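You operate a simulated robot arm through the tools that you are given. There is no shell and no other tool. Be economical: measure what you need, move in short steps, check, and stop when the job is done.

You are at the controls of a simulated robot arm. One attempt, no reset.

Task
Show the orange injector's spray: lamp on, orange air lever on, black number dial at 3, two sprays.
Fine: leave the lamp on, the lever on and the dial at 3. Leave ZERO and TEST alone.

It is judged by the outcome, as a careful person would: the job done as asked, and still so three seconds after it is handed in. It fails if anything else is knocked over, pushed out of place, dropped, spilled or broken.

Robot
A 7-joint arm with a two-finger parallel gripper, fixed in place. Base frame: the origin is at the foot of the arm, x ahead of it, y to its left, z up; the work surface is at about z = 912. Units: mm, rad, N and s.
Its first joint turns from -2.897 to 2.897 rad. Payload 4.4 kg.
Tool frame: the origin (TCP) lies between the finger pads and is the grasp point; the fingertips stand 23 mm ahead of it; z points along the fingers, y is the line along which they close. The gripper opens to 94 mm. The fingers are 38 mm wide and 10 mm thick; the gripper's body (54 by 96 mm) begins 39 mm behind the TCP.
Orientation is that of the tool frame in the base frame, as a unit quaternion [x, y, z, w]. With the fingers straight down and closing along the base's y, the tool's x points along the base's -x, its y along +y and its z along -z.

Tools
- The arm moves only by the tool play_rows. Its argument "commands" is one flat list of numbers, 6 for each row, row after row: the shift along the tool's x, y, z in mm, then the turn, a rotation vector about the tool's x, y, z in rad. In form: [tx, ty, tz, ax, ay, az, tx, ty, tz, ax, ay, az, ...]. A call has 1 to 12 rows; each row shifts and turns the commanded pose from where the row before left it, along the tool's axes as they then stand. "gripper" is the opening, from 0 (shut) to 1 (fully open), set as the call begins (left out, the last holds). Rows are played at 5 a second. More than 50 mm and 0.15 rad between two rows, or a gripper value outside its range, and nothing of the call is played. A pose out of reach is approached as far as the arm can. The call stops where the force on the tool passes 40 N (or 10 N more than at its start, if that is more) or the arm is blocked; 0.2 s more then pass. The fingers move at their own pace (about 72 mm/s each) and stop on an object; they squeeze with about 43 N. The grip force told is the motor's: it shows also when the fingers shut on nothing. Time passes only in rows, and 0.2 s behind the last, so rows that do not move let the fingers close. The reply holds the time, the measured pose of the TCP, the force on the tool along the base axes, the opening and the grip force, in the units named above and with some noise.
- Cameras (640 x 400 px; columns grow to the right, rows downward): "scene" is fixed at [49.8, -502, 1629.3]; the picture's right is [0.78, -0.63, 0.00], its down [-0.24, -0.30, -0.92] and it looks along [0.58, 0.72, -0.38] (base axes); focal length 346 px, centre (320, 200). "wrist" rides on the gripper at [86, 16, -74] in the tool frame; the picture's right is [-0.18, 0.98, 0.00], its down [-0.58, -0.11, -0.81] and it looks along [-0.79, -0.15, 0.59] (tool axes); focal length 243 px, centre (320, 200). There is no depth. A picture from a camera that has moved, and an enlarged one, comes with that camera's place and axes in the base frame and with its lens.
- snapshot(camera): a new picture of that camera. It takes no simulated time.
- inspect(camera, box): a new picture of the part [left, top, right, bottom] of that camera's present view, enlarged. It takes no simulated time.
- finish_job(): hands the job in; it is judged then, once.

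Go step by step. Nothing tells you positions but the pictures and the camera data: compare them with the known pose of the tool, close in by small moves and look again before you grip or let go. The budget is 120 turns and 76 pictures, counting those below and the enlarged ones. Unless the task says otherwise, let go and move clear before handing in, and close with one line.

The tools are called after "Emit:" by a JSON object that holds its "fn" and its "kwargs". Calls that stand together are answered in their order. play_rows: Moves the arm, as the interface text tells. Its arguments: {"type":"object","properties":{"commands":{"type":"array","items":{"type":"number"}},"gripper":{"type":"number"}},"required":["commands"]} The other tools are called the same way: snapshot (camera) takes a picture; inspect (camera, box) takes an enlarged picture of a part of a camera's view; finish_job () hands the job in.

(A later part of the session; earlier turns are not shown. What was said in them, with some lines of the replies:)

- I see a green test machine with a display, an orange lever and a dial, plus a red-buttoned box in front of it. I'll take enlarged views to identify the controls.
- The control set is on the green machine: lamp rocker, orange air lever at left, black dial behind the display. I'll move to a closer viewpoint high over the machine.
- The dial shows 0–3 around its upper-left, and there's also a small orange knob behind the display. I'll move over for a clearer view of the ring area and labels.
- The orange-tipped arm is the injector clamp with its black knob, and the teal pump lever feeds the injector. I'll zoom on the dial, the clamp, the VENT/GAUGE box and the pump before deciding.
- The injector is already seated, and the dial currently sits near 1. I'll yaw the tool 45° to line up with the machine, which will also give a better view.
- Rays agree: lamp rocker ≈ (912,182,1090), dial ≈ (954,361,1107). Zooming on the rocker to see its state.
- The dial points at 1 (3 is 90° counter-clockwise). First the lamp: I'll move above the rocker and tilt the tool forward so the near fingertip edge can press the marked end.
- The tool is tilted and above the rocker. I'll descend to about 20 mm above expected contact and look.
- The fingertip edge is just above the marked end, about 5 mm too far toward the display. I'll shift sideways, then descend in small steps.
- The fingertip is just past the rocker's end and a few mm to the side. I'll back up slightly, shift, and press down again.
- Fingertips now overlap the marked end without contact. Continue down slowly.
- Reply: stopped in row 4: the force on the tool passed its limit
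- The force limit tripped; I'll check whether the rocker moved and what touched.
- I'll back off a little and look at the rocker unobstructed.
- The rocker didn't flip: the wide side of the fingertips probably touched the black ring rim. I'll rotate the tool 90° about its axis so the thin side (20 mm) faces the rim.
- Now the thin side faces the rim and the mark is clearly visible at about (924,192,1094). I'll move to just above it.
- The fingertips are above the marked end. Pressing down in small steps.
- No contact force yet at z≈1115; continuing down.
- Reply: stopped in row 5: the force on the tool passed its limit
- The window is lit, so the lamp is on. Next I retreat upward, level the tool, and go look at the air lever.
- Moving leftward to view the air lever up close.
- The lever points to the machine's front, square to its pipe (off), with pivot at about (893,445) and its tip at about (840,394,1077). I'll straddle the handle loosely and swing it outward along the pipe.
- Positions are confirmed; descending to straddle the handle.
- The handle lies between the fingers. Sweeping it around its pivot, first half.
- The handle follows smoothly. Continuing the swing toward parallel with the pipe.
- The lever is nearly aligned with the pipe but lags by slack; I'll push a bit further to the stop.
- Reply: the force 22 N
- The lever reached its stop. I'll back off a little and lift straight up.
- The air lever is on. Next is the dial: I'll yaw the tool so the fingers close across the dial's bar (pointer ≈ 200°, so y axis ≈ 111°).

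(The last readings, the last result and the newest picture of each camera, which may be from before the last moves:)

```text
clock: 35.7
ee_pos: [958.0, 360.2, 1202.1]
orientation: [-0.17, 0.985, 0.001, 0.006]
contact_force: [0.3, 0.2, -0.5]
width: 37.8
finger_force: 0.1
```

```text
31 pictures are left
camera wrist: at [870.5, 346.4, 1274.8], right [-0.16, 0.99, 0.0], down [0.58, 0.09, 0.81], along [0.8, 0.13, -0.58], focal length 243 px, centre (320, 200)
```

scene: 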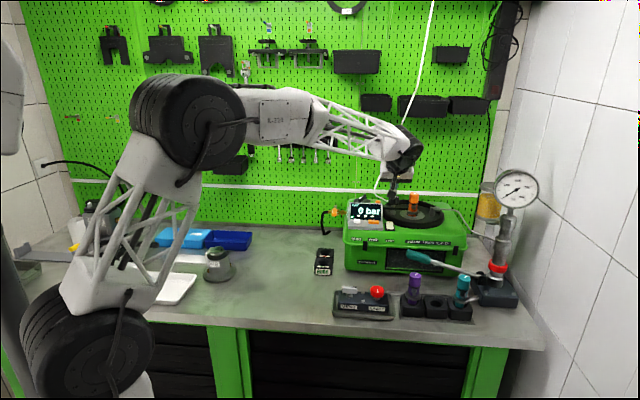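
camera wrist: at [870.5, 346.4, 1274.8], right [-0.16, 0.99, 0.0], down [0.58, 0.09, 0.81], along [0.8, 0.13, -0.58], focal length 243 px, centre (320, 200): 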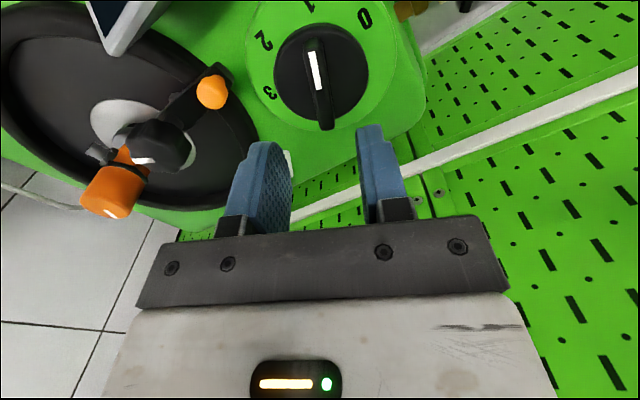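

Dial centre is at (955,361), right beneath the tool. Descending over the bar.

Emit:
{"fn": "play_rows", "kwargs": {"commands": [2.5, 1.5, 18, 0, 0, 0, 0, 0, 18, 0, 0, 0, 0, 0, 14, 0, 0, 0, 0, 0, 10, 0, 0, 0, 0, 0, 6, 0, 0, 0, 0, 0, 0, 0, 0, 0]}}

Emit:
{"fn": "snapshot", "kwargs": {"camera": "wrist"}}

Emit:
{"fn": "inspect", "kwargs": {"camera": "scene", "box": [330, 160, 430, 240]}}

```text
clock: 37.1
ee_pos: [956.2, 361.1, 1135.2]
orientation: [-0.17, 0.985, 0.001, 0.007]
contact_force: [2.7, 0.6, 3.7]
width: 37.6
finger_force: 0.0
```

```text
30 pictures are left
camera wrist: at [868.7, 347.7, 1208.1], right [-0.16, 0.99, 0.0], down [0.58, 0.09, 0.81], along [0.8, 0.13, -0.58], focal length 243 px, centre (320, 200)
```

wrist: 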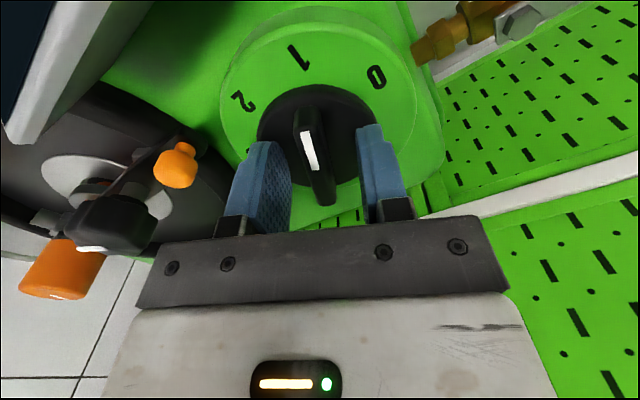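

```text
5.00 times, centred on (380, 200) of scene
camera zoom: at [49.8, -502.0, 1629.3], right [0.78, -0.63, 0.0], down [-0.24, -0.3, -0.92], along [0.58, 0.72, -0.38], focal length 1729 px, centre (20, 200)
```

zoom: 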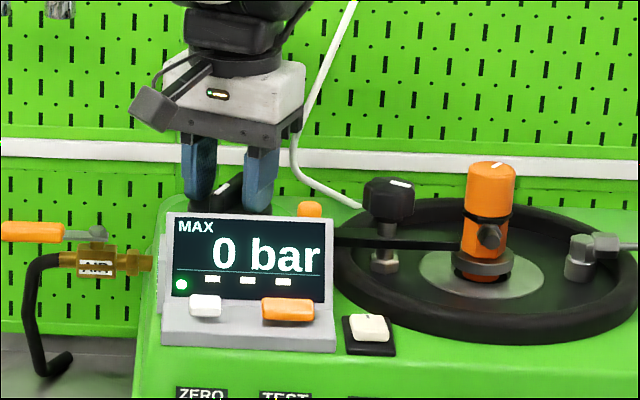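

The fingers straddle the bar, with light contact on the disc. I'll rise 2 mm and close.

Emit:
{"fn": "play_rows", "kwargs": {"commands": [0, 0, -2, 0, 0, 0, 0, 0, 0, 0, 0, 0, 0, 0, 0, 0, 0, 0, 0, 0, 0, 0, 0, 0], "gripper": 0}}

Emit:
{"fn": "snapshot", "kwargs": {"camera": "wrist"}}

```text
clock: 38.1
ee_pos: [954.8, 359.6, 1135.1]
orientation: [-0.17, 0.985, 0.0, 0.004]
contact_force: [4.5, -28.6, -12.5]
width: 11.9
finger_force: 44.8
```

```text
28 pictures are left
camera wrist: at [869.1, 346.8, 1208.6], right [-0.16, 0.99, 0.0], down [0.58, 0.09, 0.81], along [0.8, 0.13, -0.58], focal length 243 px, centre (320, 200)
```

wrist: 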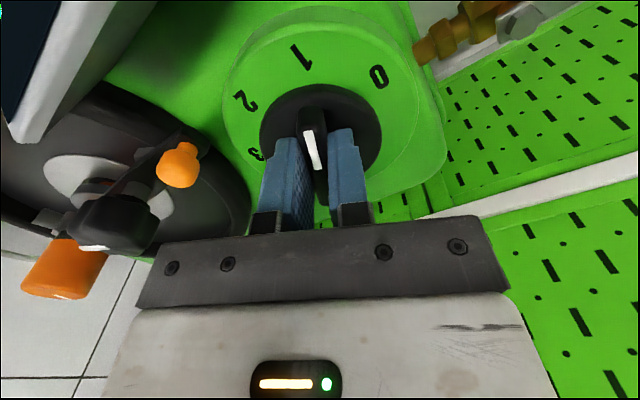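

Gripped, with some side load. I'll relieve it, then start the turn.

Emit:
{"fn": "play_rows", "kwargs": {"commands": [0, -1.2, 0, 0, 0, 0, 0, 0, 0, 0, 0, 0]}}

```text
clock: 38.7
ee_pos: [955.3, 360.1, 1135.6]
orientation: [-0.171, 0.985, 0.001, 0.004]
contact_force: [6.8, -20.6, -18.7]
width: 12.2
finger_force: 44.7
```

Emit:
{"fn": "play_rows", "kwargs": {"commands": [-0.5, -2, 1.2, 0, 0, 0, 0, 0, 0, 0, 0, 0]}}

```text
clock: 39.3
ee_pos: [956.5, 360.7, 1135.9]
orientation: [-0.171, 0.985, 0.0, 0.006]
contact_force: [-16.3, 6.9, -11.1]
width: 12.1
finger_force: 44.8
```

Load is acceptable. Turning counter-clockwise in the first part.

Emit:
{"fn": "play_rows", "kwargs": {"commands": [0.5, 0.5, 0.5, 0, 0, -0.1, 0, 0, 0, 0, 0, -0.1, 0, 0, 0, 0, 0, -0.1, 0, 0, 0, 0, 0, -0.1]}}

```text
clock: 40.3
ee_pos: [955.9, 358.8, 1134.7]
orientation: [-0.364, 0.931, -0.001, 0.006]
contact_force: [-12.2, 20.1, -4.2]
width: 11.9
finger_force: 45.2
```

Turning works. Adding a small centring correction and continuing.

Emit:
{"fn": "play_rows", "kwargs": {"commands": [-0.7, 1.4, 0, 0, 0, -0.1, 0, 0, 0, 0, 0, -0.1, 0, 0, 0, 0, 0, -0.1, 0, 0, 0, 0, 0, -0.1]}}

```text
clock: 41.3
ee_pos: [956.6, 357.6, 1135.5]
orientation: [-0.541, 0.841, -0.002, 0.005]
contact_force: [11.6, -9.8, 5.5]
width: 11.8
finger_force: 45.3
```

Emit:
{"fn": "play_rows", "kwargs": {"commands": [0, 0, 0, 0, 0, -0.1, 0, 0, 0, 0, 0, -0.1, 0, 0, 0, 0, 0, -0.1, 0, 0, 0, 0, 0, -0.1]}}

Emit:
{"fn": "snapshot", "kwargs": {"camera": "wrist"}}

```text
clock: 42.1
ee_pos: [956.3, 360.7, 1135.5]
orientation: [-0.653, 0.758, -0.003, 0.006]
contact_force: [6.5, -4.2, -0.8]
width: 12.2
finger_force: 45.0
stopped in row 4: the force on the tool passed its limit (the readings are from after the stop); the commanded pose is now the measured one
```

```text
27 pictures are left
camera wrist: at [928.2, 276.3, 1208.8], right [-0.95, 0.33, -0.01], down [0.18, 0.56, 0.81], along [0.27, 0.76, -0.59], focal length 243 px, centre (320, 200)
```

wrist: 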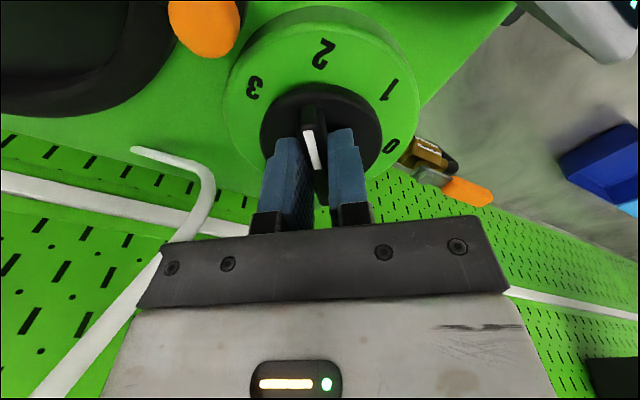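

It's past 2 now and the load is reset. Continuing toward 3.

Emit:
{"fn": "play_rows", "kwargs": {"commands": [0, 0, 0, 0, 0, -0.08, 0, 0, 0, 0, 0, -0.08, 0, 0, 0, 0, 0, -0.08, 0, 0, 0, 0, 0, -0.08]}}

```text
clock: 43.1
ee_pos: [957.1, 358.8, 1136.3]
orientation: [0.766, -0.643, 0.004, -0.005]
contact_force: [28.4, -8.3, 0.2]
width: 12.0
finger_force: 45.3
```

Emit:
{"fn": "play_rows", "kwargs": {"commands": [0.2, -1.5, 0, 0, 0, -0.06, 0, 0, 0, 0, 0, -0.08, 0, 0, 0, 0, 0, -0.08, 0, 0, 0, 0, 0, -0.06]}}

Emit:
{"fn": "snapshot", "kwargs": {"camera": "wrist"}}

```text
clock: 44.1
ee_pos: [958.6, 359.8, 1134.6]
orientation: [0.848, -0.53, 0.004, -0.004]
contact_force: [-7.8, -17.1, 3.6]
width: 11.9
finger_force: 45.2
```

```text
26 pictures are left
camera wrist: at [981.2, 274.8, 1209.5], right [-0.96, -0.26, -0.01], down [-0.17, 0.57, 0.81], along [-0.21, 0.78, -0.59], focal length 243 px, centre (320, 200)
```

wrist: 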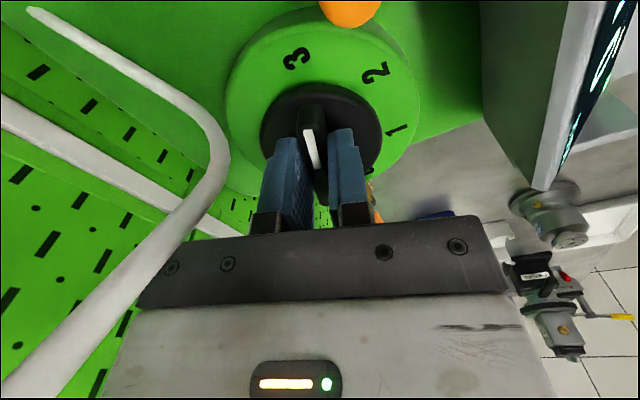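

The pointer is at 3. Releasing and lifting straight up a bit to check.

Emit:
{"fn": "play_rows", "kwargs": {"commands": [0, 0, 0, 0, 0, 0, 0, 0, 0, 0, 0, 0, 0, 0, -10, 0, 0, 0, 0, 0, -25, 0, 0, 0, 0, 0, -30, 0, 0, 0, 0, 0, -30, 0, 0, 0], "gripper": 0.4}}

Emit:
{"fn": "snapshot", "kwargs": {"camera": "wrist"}}

Emit:
{"fn": "snapshot", "kwargs": {"camera": "scene"}}

```text
clock: 45.5
ee_pos: [957.4, 360.3, 1230.6]
orientation: [0.848, -0.53, 0.005, -0.005]
contact_force: [-0.1, -0.8, 0.8]
width: 37.5
finger_force: 0.0
```

```text
25 pictures are left
camera wrist: at [980.3, 275.2, 1304.1], right [-0.96, -0.26, -0.01], down [-0.17, 0.57, 0.81], along [-0.21, 0.78, -0.59], focal length 243 px, centre (320, 200)
```

wrist: 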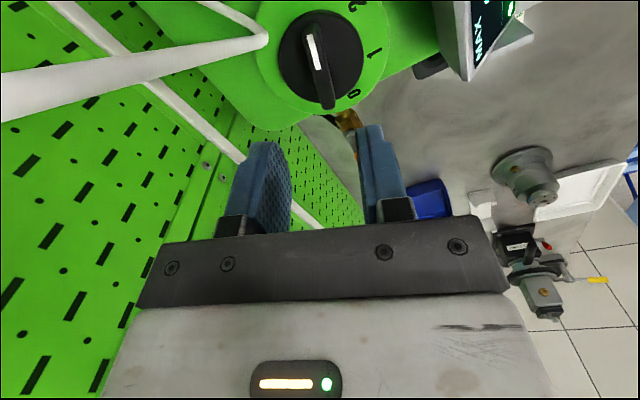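

```text
24 pictures are left
```

scene: 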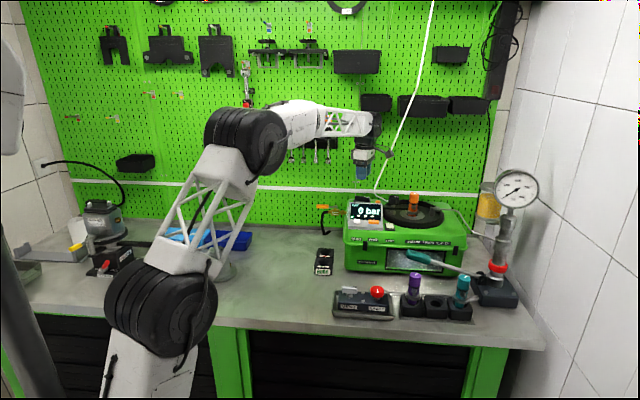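

Lamp on, lever on, dial at 3. Next are the sprays from the pump's teal lever, which has its grip at about (905,49,1028) and its pivot at about (1048,-96,972). I'll move away from the cable and yaw back.

Emit:
{"fn": "play_rows", "kwargs": {"commands": [11.5, 33.4, -15, 0, 0, 0, 11.5, 33.4, -15, 0, 0, 0, 11.5, 33.4, -15, 0, 0, 0, 11.5, 33.4, -15, 0, 0, 0, 0, 0, 0, 0, 0, 0.14, 0, 0, 0, 0, 0, 0.14, 0, 0, 0, 0, 0, 0.14, 0, 0, 0, 0, 0, 0.14, 0, 0, 0, 0, 0, 0.14, 0, 0, 0, 0, 0, 0.14, 0, 0, 0, 0, 0, 0.14, 0, 0, 0, 0, 0, 0.14]}}

Emit:
{"fn": "play_rows", "kwargs": {"commands": [0, 0, 0, 0, 0, 0.14, 0, 0, 0, 0, 0, 0.14, 0, 0, 0, 0, 0, 0.14, 0, 0, 0, 0, 0, 0.14, 0, 0, 0, 0, 0, 0.14, 0, 0, 0, 0, 0, 0.14, 0, 0, 0, 0, 0, 0.14, 0, 0, 0, 0, 0, 0.14, 0, 0, 0, 0, 0, 0.14, 0, 0, 0, 0, 0, 0.14, 0, 0, 0, 0, 0, 0.14, 0, 0, 0, 0, 0, 0.14]}}

```text
clock: 48.1
ee_pos: [856.4, 260.2, 1289.4]
orientation: [-0.436, 0.9, -0.001, 0.006]
contact_force: [0.0, -0.1, 0.0]
width: 37.6
finger_force: 0.1
```

```text
clock: 50.7
ee_pos: [856.7, 259.4, 1288.2]
orientation: [0.38, 0.925, 0.003, 0.005]
contact_force: [-0.2, -0.1, -0.4]
width: 37.5
finger_force: 0.0
```

Emit:
{"fn": "play_rows", "kwargs": {"commands": [-30, -26.5, 5.6, 0, 0, 0, -30, -26.5, 5.6, 0, 0, 0, -30, -26.5, 5.6, 0, 0, 0, -30, -26.5, 5.6, 0, 0, 0, -30, -26.5, 5.6, 0, 0, 0, 0, 0, 0, 0, 0, 0]}}

Emit:
{"fn": "snapshot", "kwargs": {"camera": "wrist"}}

Emit:
{"fn": "inspect", "kwargs": {"camera": "scene", "box": [390, 230, 550, 330]}}

Emit:
{"fn": "inspect", "kwargs": {"camera": "scene", "box": [325, 275, 405, 325]}}

```text
clock: 52.1
ee_pos: [870.8, 60.1, 1260.9]
orientation: [0.378, 0.926, 0.003, 0.005]
contact_force: [0.4, 0.7, 0.0]
width: 37.1
finger_force: 0.0
```

```text
23 pictures are left
camera wrist: at [820.8, 132.3, 1334.3], right [0.82, 0.57, 0.01], down [0.33, -0.49, 0.81], along [0.47, -0.66, -0.59], focal length 243 px, centre (320, 200)
```

wrist: 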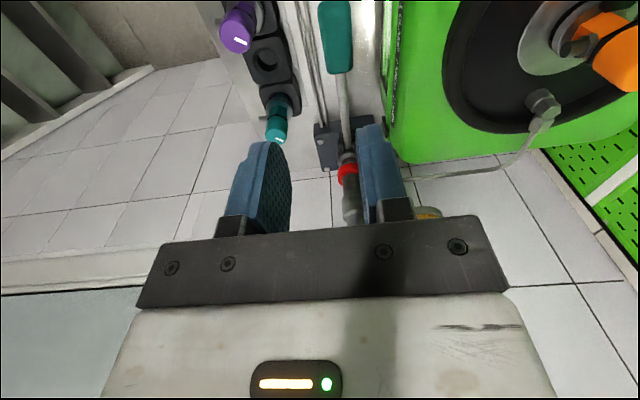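

```text
4.00 times, centred on (470, 280) of scene
camera zoom: at [49.8, -502.0, 1629.3], right [0.78, -0.63, 0.0], down [-0.24, -0.3, -0.92], along [0.58, 0.72, -0.38], focal length 1383 px, centre (-280, -120)
```

zoom: 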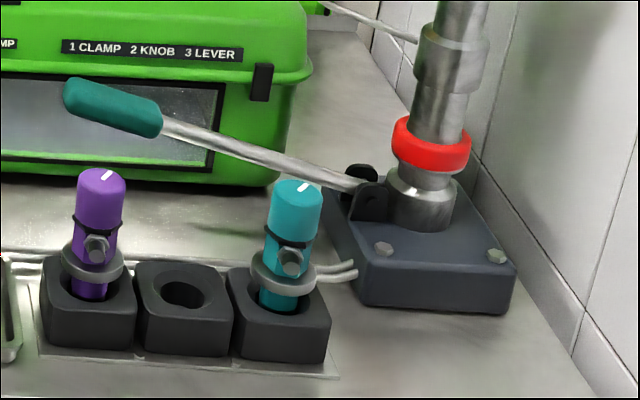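

```text
8.00 times, centred on (365, 300) of scene
camera zoom: at [49.8, -502.0, 1629.3], right [0.78, -0.63, 0.0], down [-0.24, -0.3, -0.92], along [0.58, 0.72, -0.38], focal length 2766 px, centre (-40, -600)
```

zoom: 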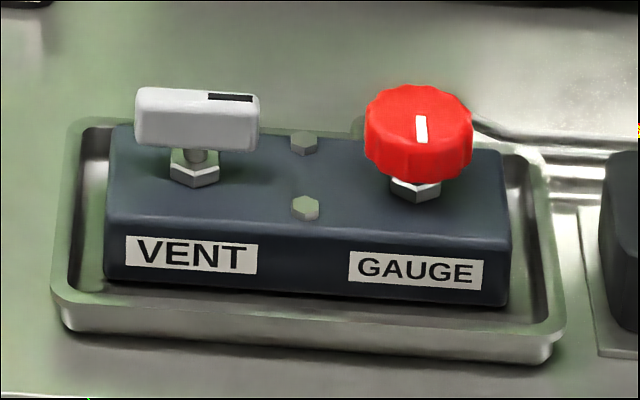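

The lever's grip is confirmed at (904,50,1028), angled about 15° upward. I'll tilt the hand back from the machine, close the fingers and come to just above the grip to press it down.

Emit:
{"fn": "play_rows", "kwargs": {"commands": [0, 0, 0, -0.125, 0, 0, 0, 0, 0, -0.125, 0, 0, 0, 0, 0, -0.125, 0, 0, 0, 0, 0, -0.125, 0, 0, -7.6, -15.1, 34.8, 0, 0, 0, -7.6, -15.1, 34.8, 0, 0, 0, -7.6, -15.1, 34.8, 0, 0, 0, -7.6, -15.1, 34.8, 0, 0, 0, 0, 0, 0, 0, 0, 0], "gripper": 0}}

Emit:
{"fn": "snapshot", "kwargs": {"camera": "wrist"}}

Emit:
{"fn": "inspect", "kwargs": {"camera": "scene", "box": [350, 190, 530, 320]}}

```text
clock: 54.1
ee_pos: [905.4, 48.6, 1110.2]
orientation: [0.366, 0.896, 0.233, 0.099]
contact_force: [-0.2, -0.2, 0.9]
width: 0.2
finger_force: 42.2
```

```text
20 pictures are left
camera wrist: at [827.3, 94.5, 1181.6], right [0.73, 0.49, 0.48], down [0.07, -0.75, 0.65], along [0.68, -0.44, -0.58], focal length 243 px, centre (320, 200)
```

wrist: 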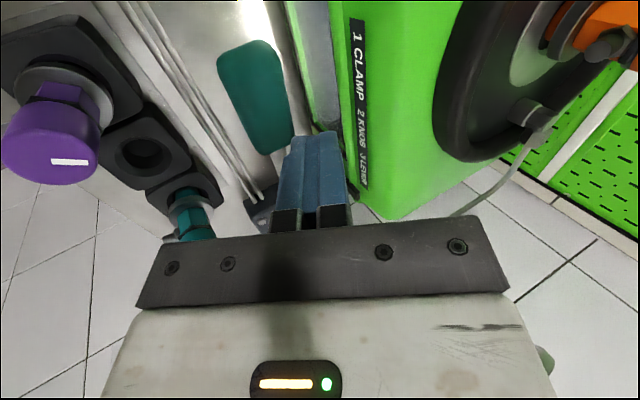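

```text
3.08 times, centred on (440, 255) of scene
camera zoom: at [49.8, -502.0, 1629.3], right [0.78, -0.63, 0.0], down [-0.24, -0.3, -0.92], along [0.58, 0.72, -0.38], focal length 1064 px, centre (-49, 31)
```

zoom: 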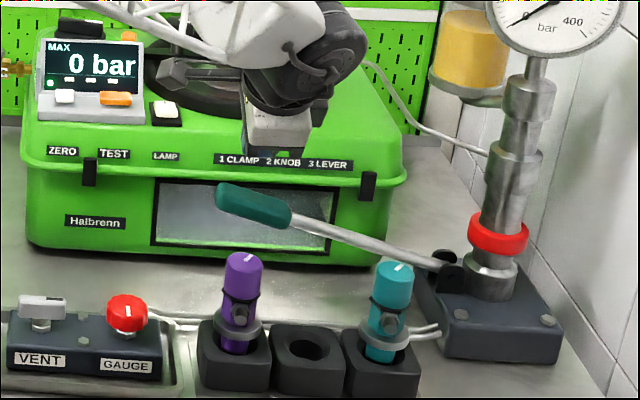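

The fingers are above the grip. Shifting slightly toward its middle and descending to contact.

Emit:
{"fn": "play_rows", "kwargs": {"commands": [8, -7.2, 13.2, 0, 0, 0, 0, -7.2, 13.2, 0, 0, 0, 0, -1.9, 3.5, 0, 0, 0, 0, -1.9, 3.5, 0, 0, 0, 0, -1.9, 3.5, 0, 0, 0]}}

Emit:
{"fn": "inspect", "kwargs": {"camera": "scene", "box": [350, 170, 560, 320]}}

```text
clock: 55.3
ee_pos: [899.0, 54.3, 1067.4]
orientation: [0.366, 0.896, 0.233, 0.099]
contact_force: [-0.5, -1.1, 0.1]
width: 0.3
finger_force: 42.6
```

```text
2.67 times, centred on (455, 245) of scene
camera zoom: at [49.8, -502.0, 1629.3], right [0.78, -0.63, 0.0], down [-0.24, -0.3, -0.92], along [0.58, 0.72, -0.38], focal length 922 px, centre (-40, 80)
```

zoom: 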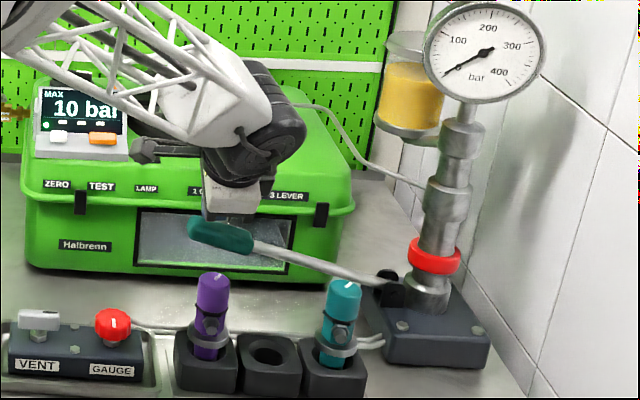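

The lever is already moving and the display reads 10 bar. Continuing the down-stroke.

Emit:
{"fn": "play_rows", "kwargs": {"commands": [0, -3.8, 7, 0, 0, 0, 0, -3.8, 7, 0, 0, 0, 0, -3.8, 7, 0, 0, 0, 0, 0, 0, 0, 0, 0]}}

Emit:
{"fn": "inspect", "kwargs": {"camera": "scene", "box": [350, 170, 560, 320]}}

```text
clock: 56.3
ee_pos: [899.4, 54.1, 1042.9]
orientation: [0.365, 0.896, 0.233, 0.098]
contact_force: [0.4, 0.2, 1.6]
width: 0.0
finger_force: 42.3
```

```text
2.67 times, centred on (455, 245) of scene
camera zoom: at [49.8, -502.0, 1629.3], right [0.78, -0.63, 0.0], down [-0.24, -0.3, -0.92], along [0.58, 0.72, -0.38], focal length 922 px, centre (-40, 80)
```

zoom: 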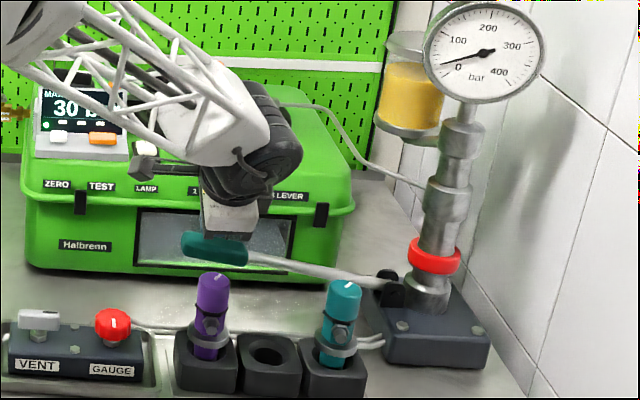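

30 bar and rising. Continue down.

Emit:
{"fn": "play_rows", "kwargs": {"commands": [0, -3.8, 7, 0, 0, 0, 0, -3.8, 7, 0, 0, 0, 0, -3.8, 7, 0, 0, 0, 0, -3.8, 7, 0, 0, 0]}}

Emit:
{"fn": "inspect", "kwargs": {"camera": "scene", "box": [350, 170, 560, 320]}}

```text
clock: 57.3
ee_pos: [899.7, 54.5, 1011.3]
orientation: [0.365, 0.896, 0.233, 0.099]
contact_force: [-0.4, 0.9, 1.7]
width: 0.1
finger_force: 42.3
```

```text
2.67 times, centred on (455, 245) of scene
camera zoom: at [49.8, -502.0, 1629.3], right [0.78, -0.63, 0.0], down [-0.24, -0.3, -0.92], along [0.58, 0.72, -0.38], focal length 922 px, centre (-40, 80)
```

zoom: 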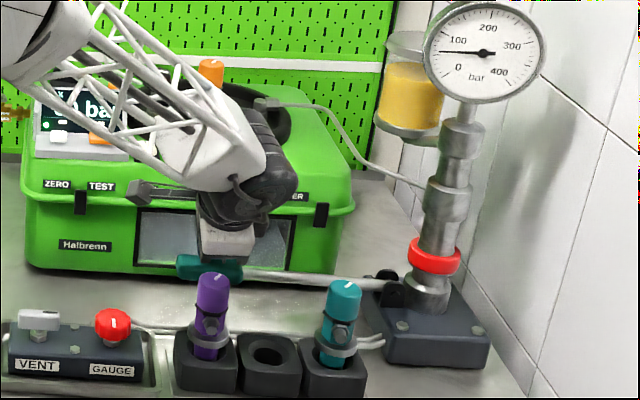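

The gauge is near 70 bar and climbing. Continuing.

Emit:
{"fn": "play_rows", "kwargs": {"commands": [0, -3.8, 7, 0, 0, 0, 0, -3.8, 7, 0, 0, 0, 0, -3.8, 7, 0, 0, 0]}}

Emit:
{"fn": "inspect", "kwargs": {"camera": "scene", "box": [350, 170, 560, 320]}}

```text
clock: 58.0
ee_pos: [899.9, 55.3, 1000.3]
orientation: [0.365, 0.896, 0.234, 0.101]
contact_force: [0.4, -0.2, 7.5]
width: 0.0
finger_force: 42.6
stopped in row 3: the force on the tool passed its limit (the readings are from after the stop); the commanded pose is now the measured one
```

```text
2.67 times, centred on (455, 245) of scene
camera zoom: at [49.8, -502.0, 1629.3], right [0.78, -0.63, 0.0], down [-0.24, -0.3, -0.92], along [0.58, 0.72, -0.38], focal length 922 px, centre (-40, 80)
```

zoom: 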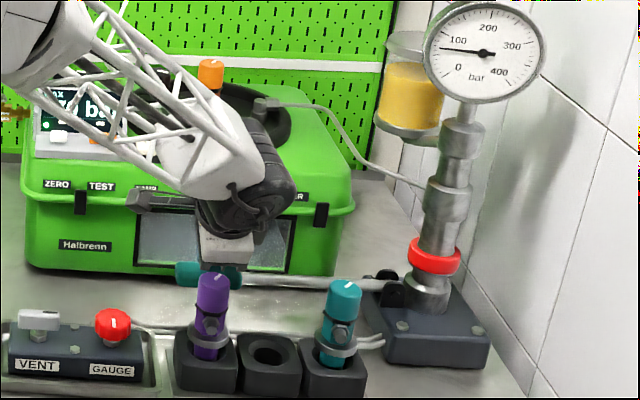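

The lever hit its bottom stop at about 80 bar. I'll raise the hand and see whether the lever springs back and the pressure holds.

Emit:
{"fn": "play_rows", "kwargs": {"commands": [0, 9.6, -17.6, 0, 0, 0, 0, 9.6, -17.6, 0, 0, 0, 0, 9.6, -17.6, 0, 0, 0, 0, 5, -9, 0, 0, 0, 0, 0, 0, 0, 0, 0]}}

Emit:
{"fn": "inspect", "kwargs": {"camera": "scene", "box": [340, 160, 560, 320]}}

```text
clock: 59.2
ee_pos: [897.8, 54.3, 1071.5]
orientation: [0.365, 0.896, 0.234, 0.1]
contact_force: [0.2, -0.3, -0.6]
width: 0.0
finger_force: 42.1
```

```text
2.50 times, centred on (450, 240) of scene
camera zoom: at [49.8, -502.0, 1629.3], right [0.78, -0.63, 0.0], down [-0.24, -0.3, -0.92], along [0.58, 0.72, -0.38], focal length 864 px, centre (-5, 100)
```

zoom: 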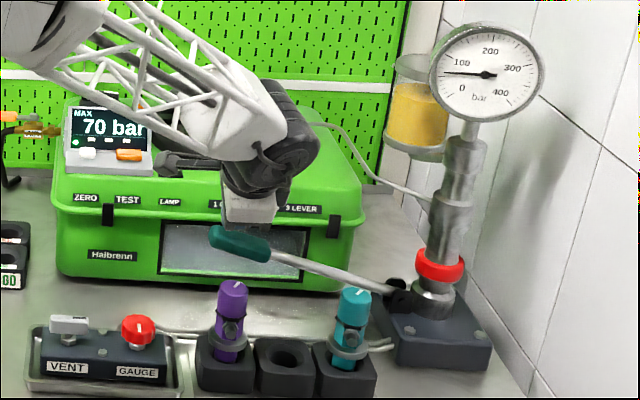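

The lever springs back and the pressure holds at about 70 bar. I'll do a second stroke, checking midway.

Emit:
{"fn": "play_rows", "kwargs": {"commands": [0, 4, -7.5, 0, 0, 0, 0, 0, 0, 0, 0, 0, 0, -4, 7.5, 0, 0, 0, 0, -3.8, 6.94, 0, 0, 0, 0, -3.8, 6.94, 0, 0, 0, 0, -3.8, 6.94, 0, 0, 0, 0, -3.8, 6.94, 0, 0, 0]}}

Emit:
{"fn": "inspect", "kwargs": {"camera": "scene", "box": [340, 160, 560, 320]}}

```text
clock: 60.8
ee_pos: [899.2, 54.8, 1038.3]
orientation: [0.364, 0.896, 0.234, 0.101]
contact_force: [0.4, 0.5, 1.5]
width: 0.0
finger_force: 42.2
```

```text
2.50 times, centred on (450, 240) of scene
camera zoom: at [49.8, -502.0, 1629.3], right [0.78, -0.63, 0.0], down [-0.24, -0.3, -0.92], along [0.58, 0.72, -0.38], focal length 864 px, centre (-5, 100)
```

zoom: 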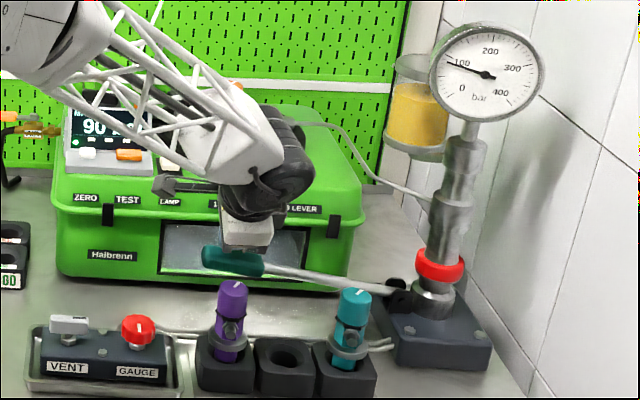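

About 95 bar. Completing this stroke to just above its stop.

Emit:
{"fn": "play_rows", "kwargs": {"commands": [0, -3.6, 6.6, 0, 0, 0, 0, -3.6, 6.6, 0, 0, 0, 0, -3.6, 6.6, 0, 0, 0, 0, -3.6, 6.6, 0, 0, 0, 0, -2.4, 4.4, 0, 0, 0]}}

Emit:
{"fn": "inspect", "kwargs": {"camera": "scene", "box": [340, 160, 560, 320]}}

```text
clock: 62.0
ee_pos: [900.2, 55.3, 1004.0]
orientation: [0.364, 0.896, 0.234, 0.1]
contact_force: [-1.0, 1.3, 1.4]
width: 0.0
finger_force: 43.1
```

```text
2.50 times, centred on (450, 240) of scene
camera zoom: at [49.8, -502.0, 1629.3], right [0.78, -0.63, 0.0], down [-0.24, -0.3, -0.92], along [0.58, 0.72, -0.38], focal length 864 px, centre (-5, 100)
```

zoom: 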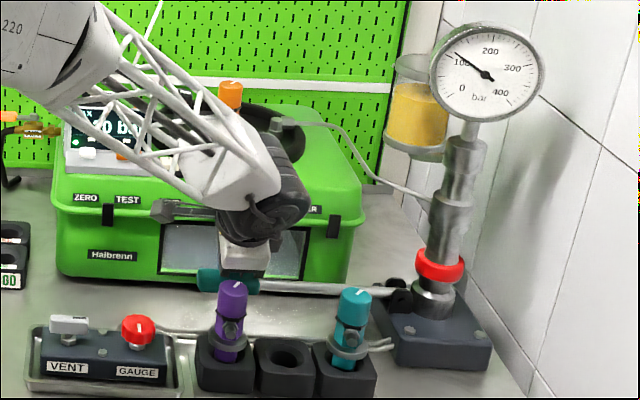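

About 120 bar with no spray yet. Third stroke, checking midway.

Emit:
{"fn": "play_rows", "kwargs": {"commands": [0, 9.6, -17.6, 0, 0, 0, 0, 9.6, -17.6, 0, 0, 0, 0, 9.6, -17.6, 0, 0, 0, 0, 9.6, -17.6, 0, 0, 0, 0, 0, 0, 0, 0, 0, 0, 0, 0, 0, 0, 0, 0, -4.8, 8.8, 0, 0, 0, 0, -4.8, 8.8, 0, 0, 0, 0, -4.8, 8.8, 0, 0, 0, 0, -4.8, 8.8, 0, 0, 0]}}

Emit:
{"fn": "inspect", "kwargs": {"camera": "scene", "box": [340, 160, 560, 320]}}

```text
clock: 64.2
ee_pos: [900.7, 55.2, 1044.4]
orientation: [0.364, 0.896, 0.233, 0.102]
contact_force: [-0.8, 0.9, 1.8]
width: 0.0
finger_force: 42.2
```

```text
2.50 times, centred on (450, 240) of scene
camera zoom: at [49.8, -502.0, 1629.3], right [0.78, -0.63, 0.0], down [-0.24, -0.3, -0.92], along [0.58, 0.72, -0.38], focal length 864 px, centre (-5, 100)
```

zoom: 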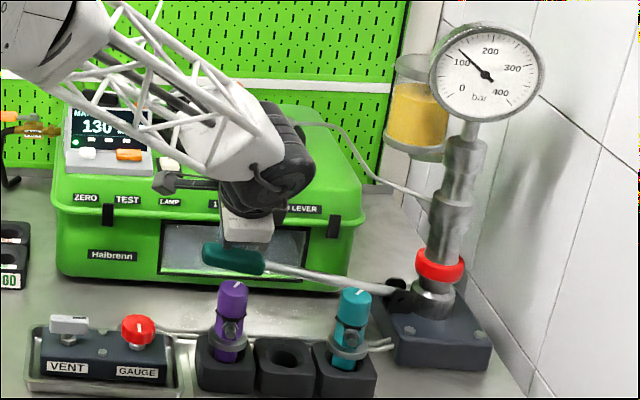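

130 bar. Completing the stroke.

Emit:
{"fn": "play_rows", "kwargs": {"commands": [0, -3.8, 7, 0, 0, 0, 0, -3.8, 7, 0, 0, 0, 0, -3.8, 7, 0, 0, 0, 0, -3.8, 7, 0, 0, 0, 0, -3.8, 7, 0, 0, 0]}}

Emit:
{"fn": "inspect", "kwargs": {"camera": "scene", "box": [340, 160, 560, 320]}}

```text
clock: 65.4
ee_pos: [900.4, 55.5, 1005.3]
orientation: [0.364, 0.896, 0.235, 0.1]
contact_force: [-0.9, 2.4, 1.7]
width: 0.0
finger_force: 42.3
```

```text
2.50 times, centred on (450, 240) of scene
camera zoom: at [49.8, -502.0, 1629.3], right [0.78, -0.63, 0.0], down [-0.24, -0.3, -0.92], along [0.58, 0.72, -0.38], focal length 864 px, centre (-5, 100)
```

zoom: 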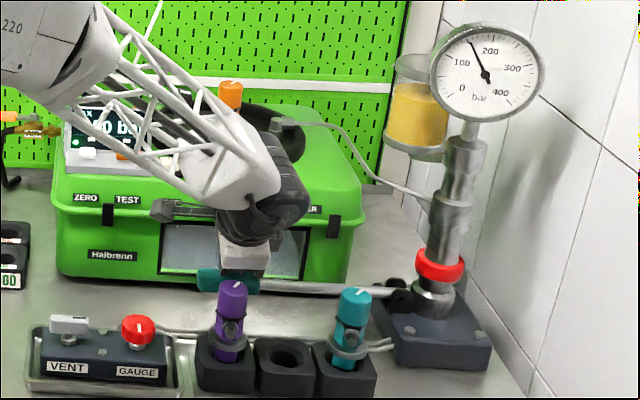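

About 160 bar. Fourth stroke, checking midway again.

Emit:
{"fn": "play_rows", "kwargs": {"commands": [0, 9.6, -17.6, 0, 0, 0, 0, 9.6, -17.6, 0, 0, 0, 0, 9.6, -17.6, 0, 0, 0, 0, 9.6, -17.6, 0, 0, 0, 0, 0, 0, 0, 0, 0, 0, -4.8, 8.8, 0, 0, 0, 0, -4.8, 8.8, 0, 0, 0, 0, -4.8, 8.8, 0, 0, 0, 0, -4.8, 8.8, 0, 0, 0, 0, -3.8, 7, 0, 0, 0]}}

Emit:
{"fn": "inspect", "kwargs": {"camera": "scene", "box": [340, 160, 560, 320]}}

```text
clock: 67.6
ee_pos: [900.7, 54.1, 1035.0]
orientation: [0.364, 0.896, 0.234, 0.1]
contact_force: [0.2, 1.5, 1.1]
width: 0.0
finger_force: 42.5
```

```text
2.50 times, centred on (450, 240) of scene
camera zoom: at [49.8, -502.0, 1629.3], right [0.78, -0.63, 0.0], down [-0.24, -0.3, -0.92], along [0.58, 0.72, -0.38], focal length 864 px, centre (-5, 100)
```

zoom: 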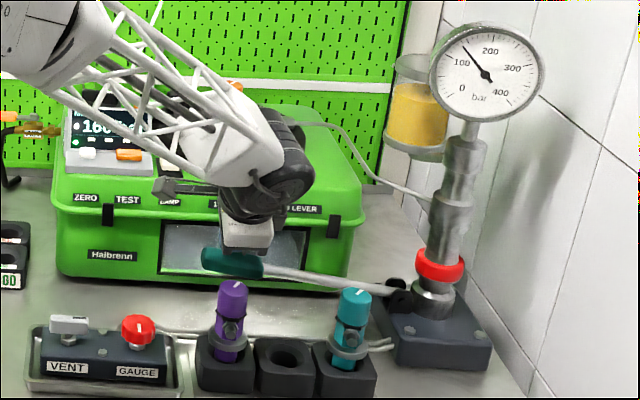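

MAX stays at 160 while the gauge has dropped to about 140. I need to check whether a spray already happened, so I'm zooming on the window and gauge.

Emit:
{"fn": "inspect", "kwargs": {"camera": "scene", "box": [340, 170, 480, 275]}}

```text
3.81 times, centred on (410, 222) of scene
camera zoom: at [49.8, -502.0, 1629.3], right [0.78, -0.63, 0.0], down [-0.24, -0.3, -0.92], along [0.58, 0.72, -0.38], focal length 1317 px, centre (-23, 114)
```

zoom: 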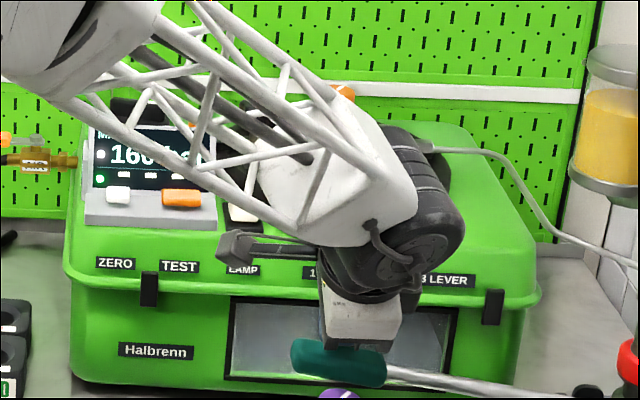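

A new white dot has lit on the display, which fits one spray at about 160 bar followed by a pressure drop. I'll continue slowly toward the second opening.

Emit:
{"fn": "play_rows", "kwargs": {"commands": [0, -3.8, 7, 0, 0, 0, 0, -3.8, 7, 0, 0, 0, 0, -3.8, 7, 0, 0, 0, 0, -3, 5.5, 0, 0, 0]}}

Emit:
{"fn": "inspect", "kwargs": {"camera": "scene", "box": [340, 165, 540, 275]}}

```text
clock: 68.6
ee_pos: [901.1, 55.6, 1005.8]
orientation: [0.364, 0.896, 0.235, 0.101]
contact_force: [-1.0, 1.1, 1.6]
width: 0.0
finger_force: 43.2
```

```text
3.20 times, centred on (440, 220) of scene
camera zoom: at [49.8, -502.0, 1629.3], right [0.78, -0.63, 0.0], down [-0.24, -0.3, -0.92], along [0.58, 0.72, -0.38], focal length 1106 px, centre (-64, 136)
```

zoom: 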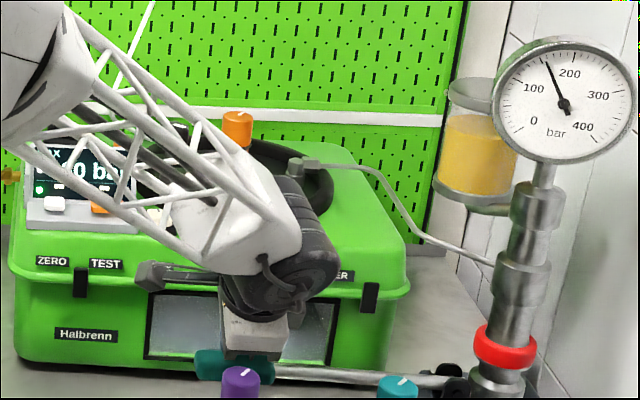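

The gauge is back near 160. I'll release the lever and read the display.

Emit:
{"fn": "play_rows", "kwargs": {"commands": [0, 9.6, -17.6, 0, 0, 0, 0, 9.6, -17.6, 0, 0, 0, 0, 9.6, -17.6, 0, 0, 0, 0, 9.6, -17.6, 0, 0, 0]}}

Emit:
{"fn": "inspect", "kwargs": {"camera": "scene", "box": [340, 165, 540, 275]}}

```text
clock: 69.6
ee_pos: [897.8, 54.7, 1086.2]
orientation: [0.364, 0.896, 0.234, 0.1]
contact_force: [0.8, -1.0, -0.8]
width: 0.0
finger_force: 42.3
```

```text
3.20 times, centred on (440, 220) of scene
camera zoom: at [49.8, -502.0, 1629.3], right [0.78, -0.63, 0.0], down [-0.24, -0.3, -0.92], along [0.58, 0.72, -0.38], focal length 1106 px, centre (-64, 136)
```

zoom: 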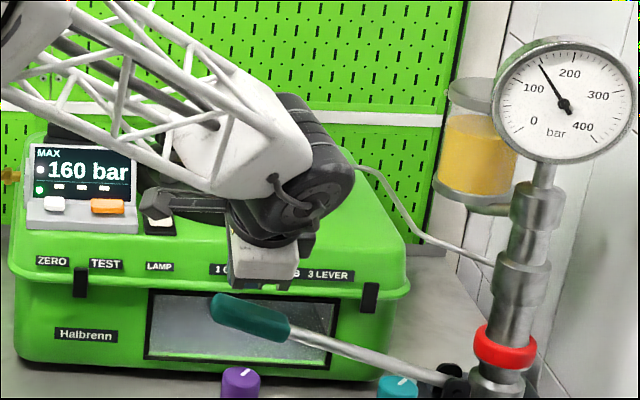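

One white dot, MAX 160, gauge about 150. A partial stroke should trigger the second spray, so I'll press only about half way and check.

Emit:
{"fn": "play_rows", "kwargs": {"commands": [0, -4.8, 8.8, 0, 0, 0, 0, -4.8, 8.8, 0, 0, 0, 0, -3.8, 7, 0, 0, 0, 0, -3.8, 7, 0, 0, 0, 0, -3.8, 7, 0, 0, 0]}}

Emit:
{"fn": "inspect", "kwargs": {"camera": "scene", "box": [340, 165, 540, 275]}}

```text
clock: 70.8
ee_pos: [899.5, 55.1, 1042.7]
orientation: [0.365, 0.896, 0.234, 0.101]
contact_force: [-0.6, 1.5, 0.9]
width: 0.0
finger_force: 42.3
```

```text
3.20 times, centred on (440, 220) of scene
camera zoom: at [49.8, -502.0, 1629.3], right [0.78, -0.63, 0.0], down [-0.24, -0.3, -0.92], along [0.58, 0.72, -0.38], focal length 1106 px, centre (-64, 136)
```

zoom: 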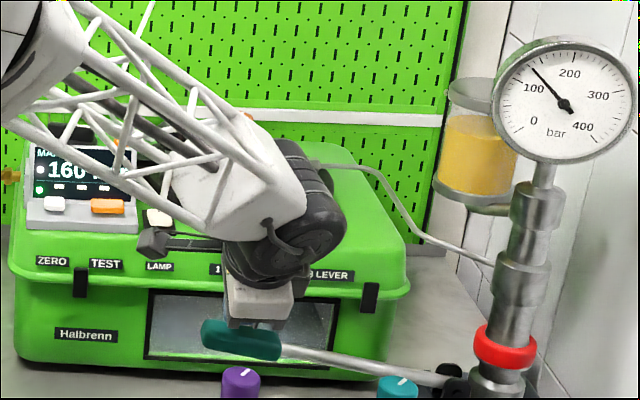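

The gauge fell from 150 to about 125 while I was pressing, which is the second opening; the first drop came early in stroke four. I'll stop pumping, release the lever and move clear.

Emit:
{"fn": "play_rows", "kwargs": {"commands": [0, 9.6, -17.6, 0, 0, 0, 0, 9.6, -17.6, 0, 0, 0, 0, 9.6, -17.6, 0, 0, 0, 0, 19, -35, 0, 0, 0, 0, 10, -45, 0, 0, 0, 0, 0, -45, 0, 0, 0, 0, 0, -45, 0, 0, 0, 0, 0, -40, 0, 0, 0, 0, 0, -40, 0, 0, 0]}}

Emit:
{"fn": "inspect", "kwargs": {"camera": "scene", "box": [310, 165, 550, 325]}}

```text
clock: 72.8
ee_pos: [829.2, -14.1, 1334.6]
orientation: [0.364, 0.896, 0.233, 0.1]
contact_force: [-0.1, -0.1, -0.5]
width: 0.0
finger_force: 42.2
```

```text
2.50 times, centred on (430, 245) of scene
camera zoom: at [49.8, -502.0, 1629.3], right [0.78, -0.63, 0.0], down [-0.24, -0.3, -0.92], along [0.58, 0.72, -0.38], focal length 864 px, centre (45, 88)
```

zoom: 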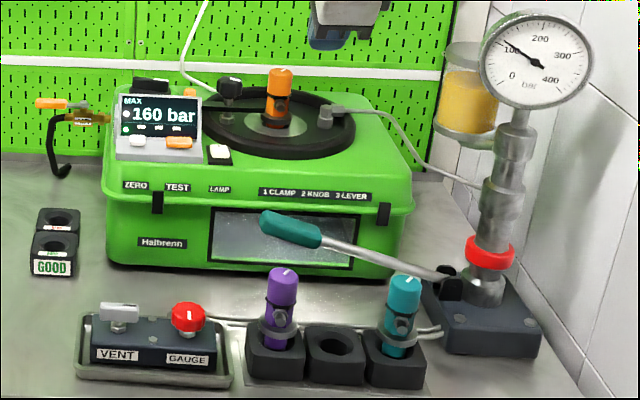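

Everything is in place and the arm is clear. One last check of display, dial and lever.

Emit:
{"fn": "inspect", "kwargs": {"camera": "scene", "box": [315, 190, 405, 240]}}

```text
7.11 times, centred on (360, 215) of scene
camera zoom: at [49.8, -502.0, 1629.3], right [0.78, -0.63, 0.0], down [-0.24, -0.3, -0.92], along [0.58, 0.72, -0.38], focal length 2458 px, centre (36, 93)
```

zoom: 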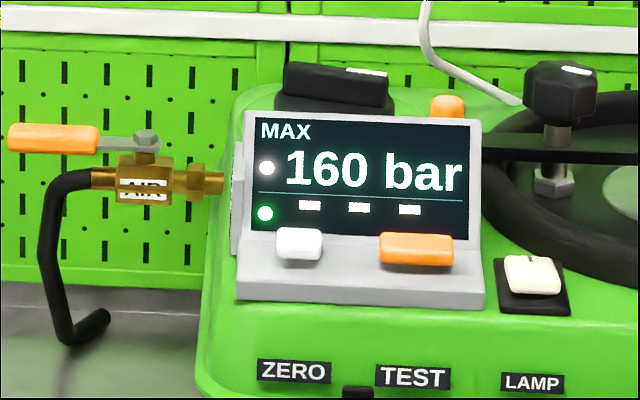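

Emit:
{"fn": "finish_job", "kwargs": {}}

```text
The job is handed in.
```

The job is handed in: the lamp is on, the orange air lever is on, the dial is at 3, and I gave the orange injector two sprays with the pump lever. I counted the sprays from two pressure drops near 160 bar and never saw the spray itself. The display lit only one white dot, so the count is my reading of the gauge. ZERO and TEST were not touched, the arm is clear, and the gauge still showed about 110 bar because I did not vent it.
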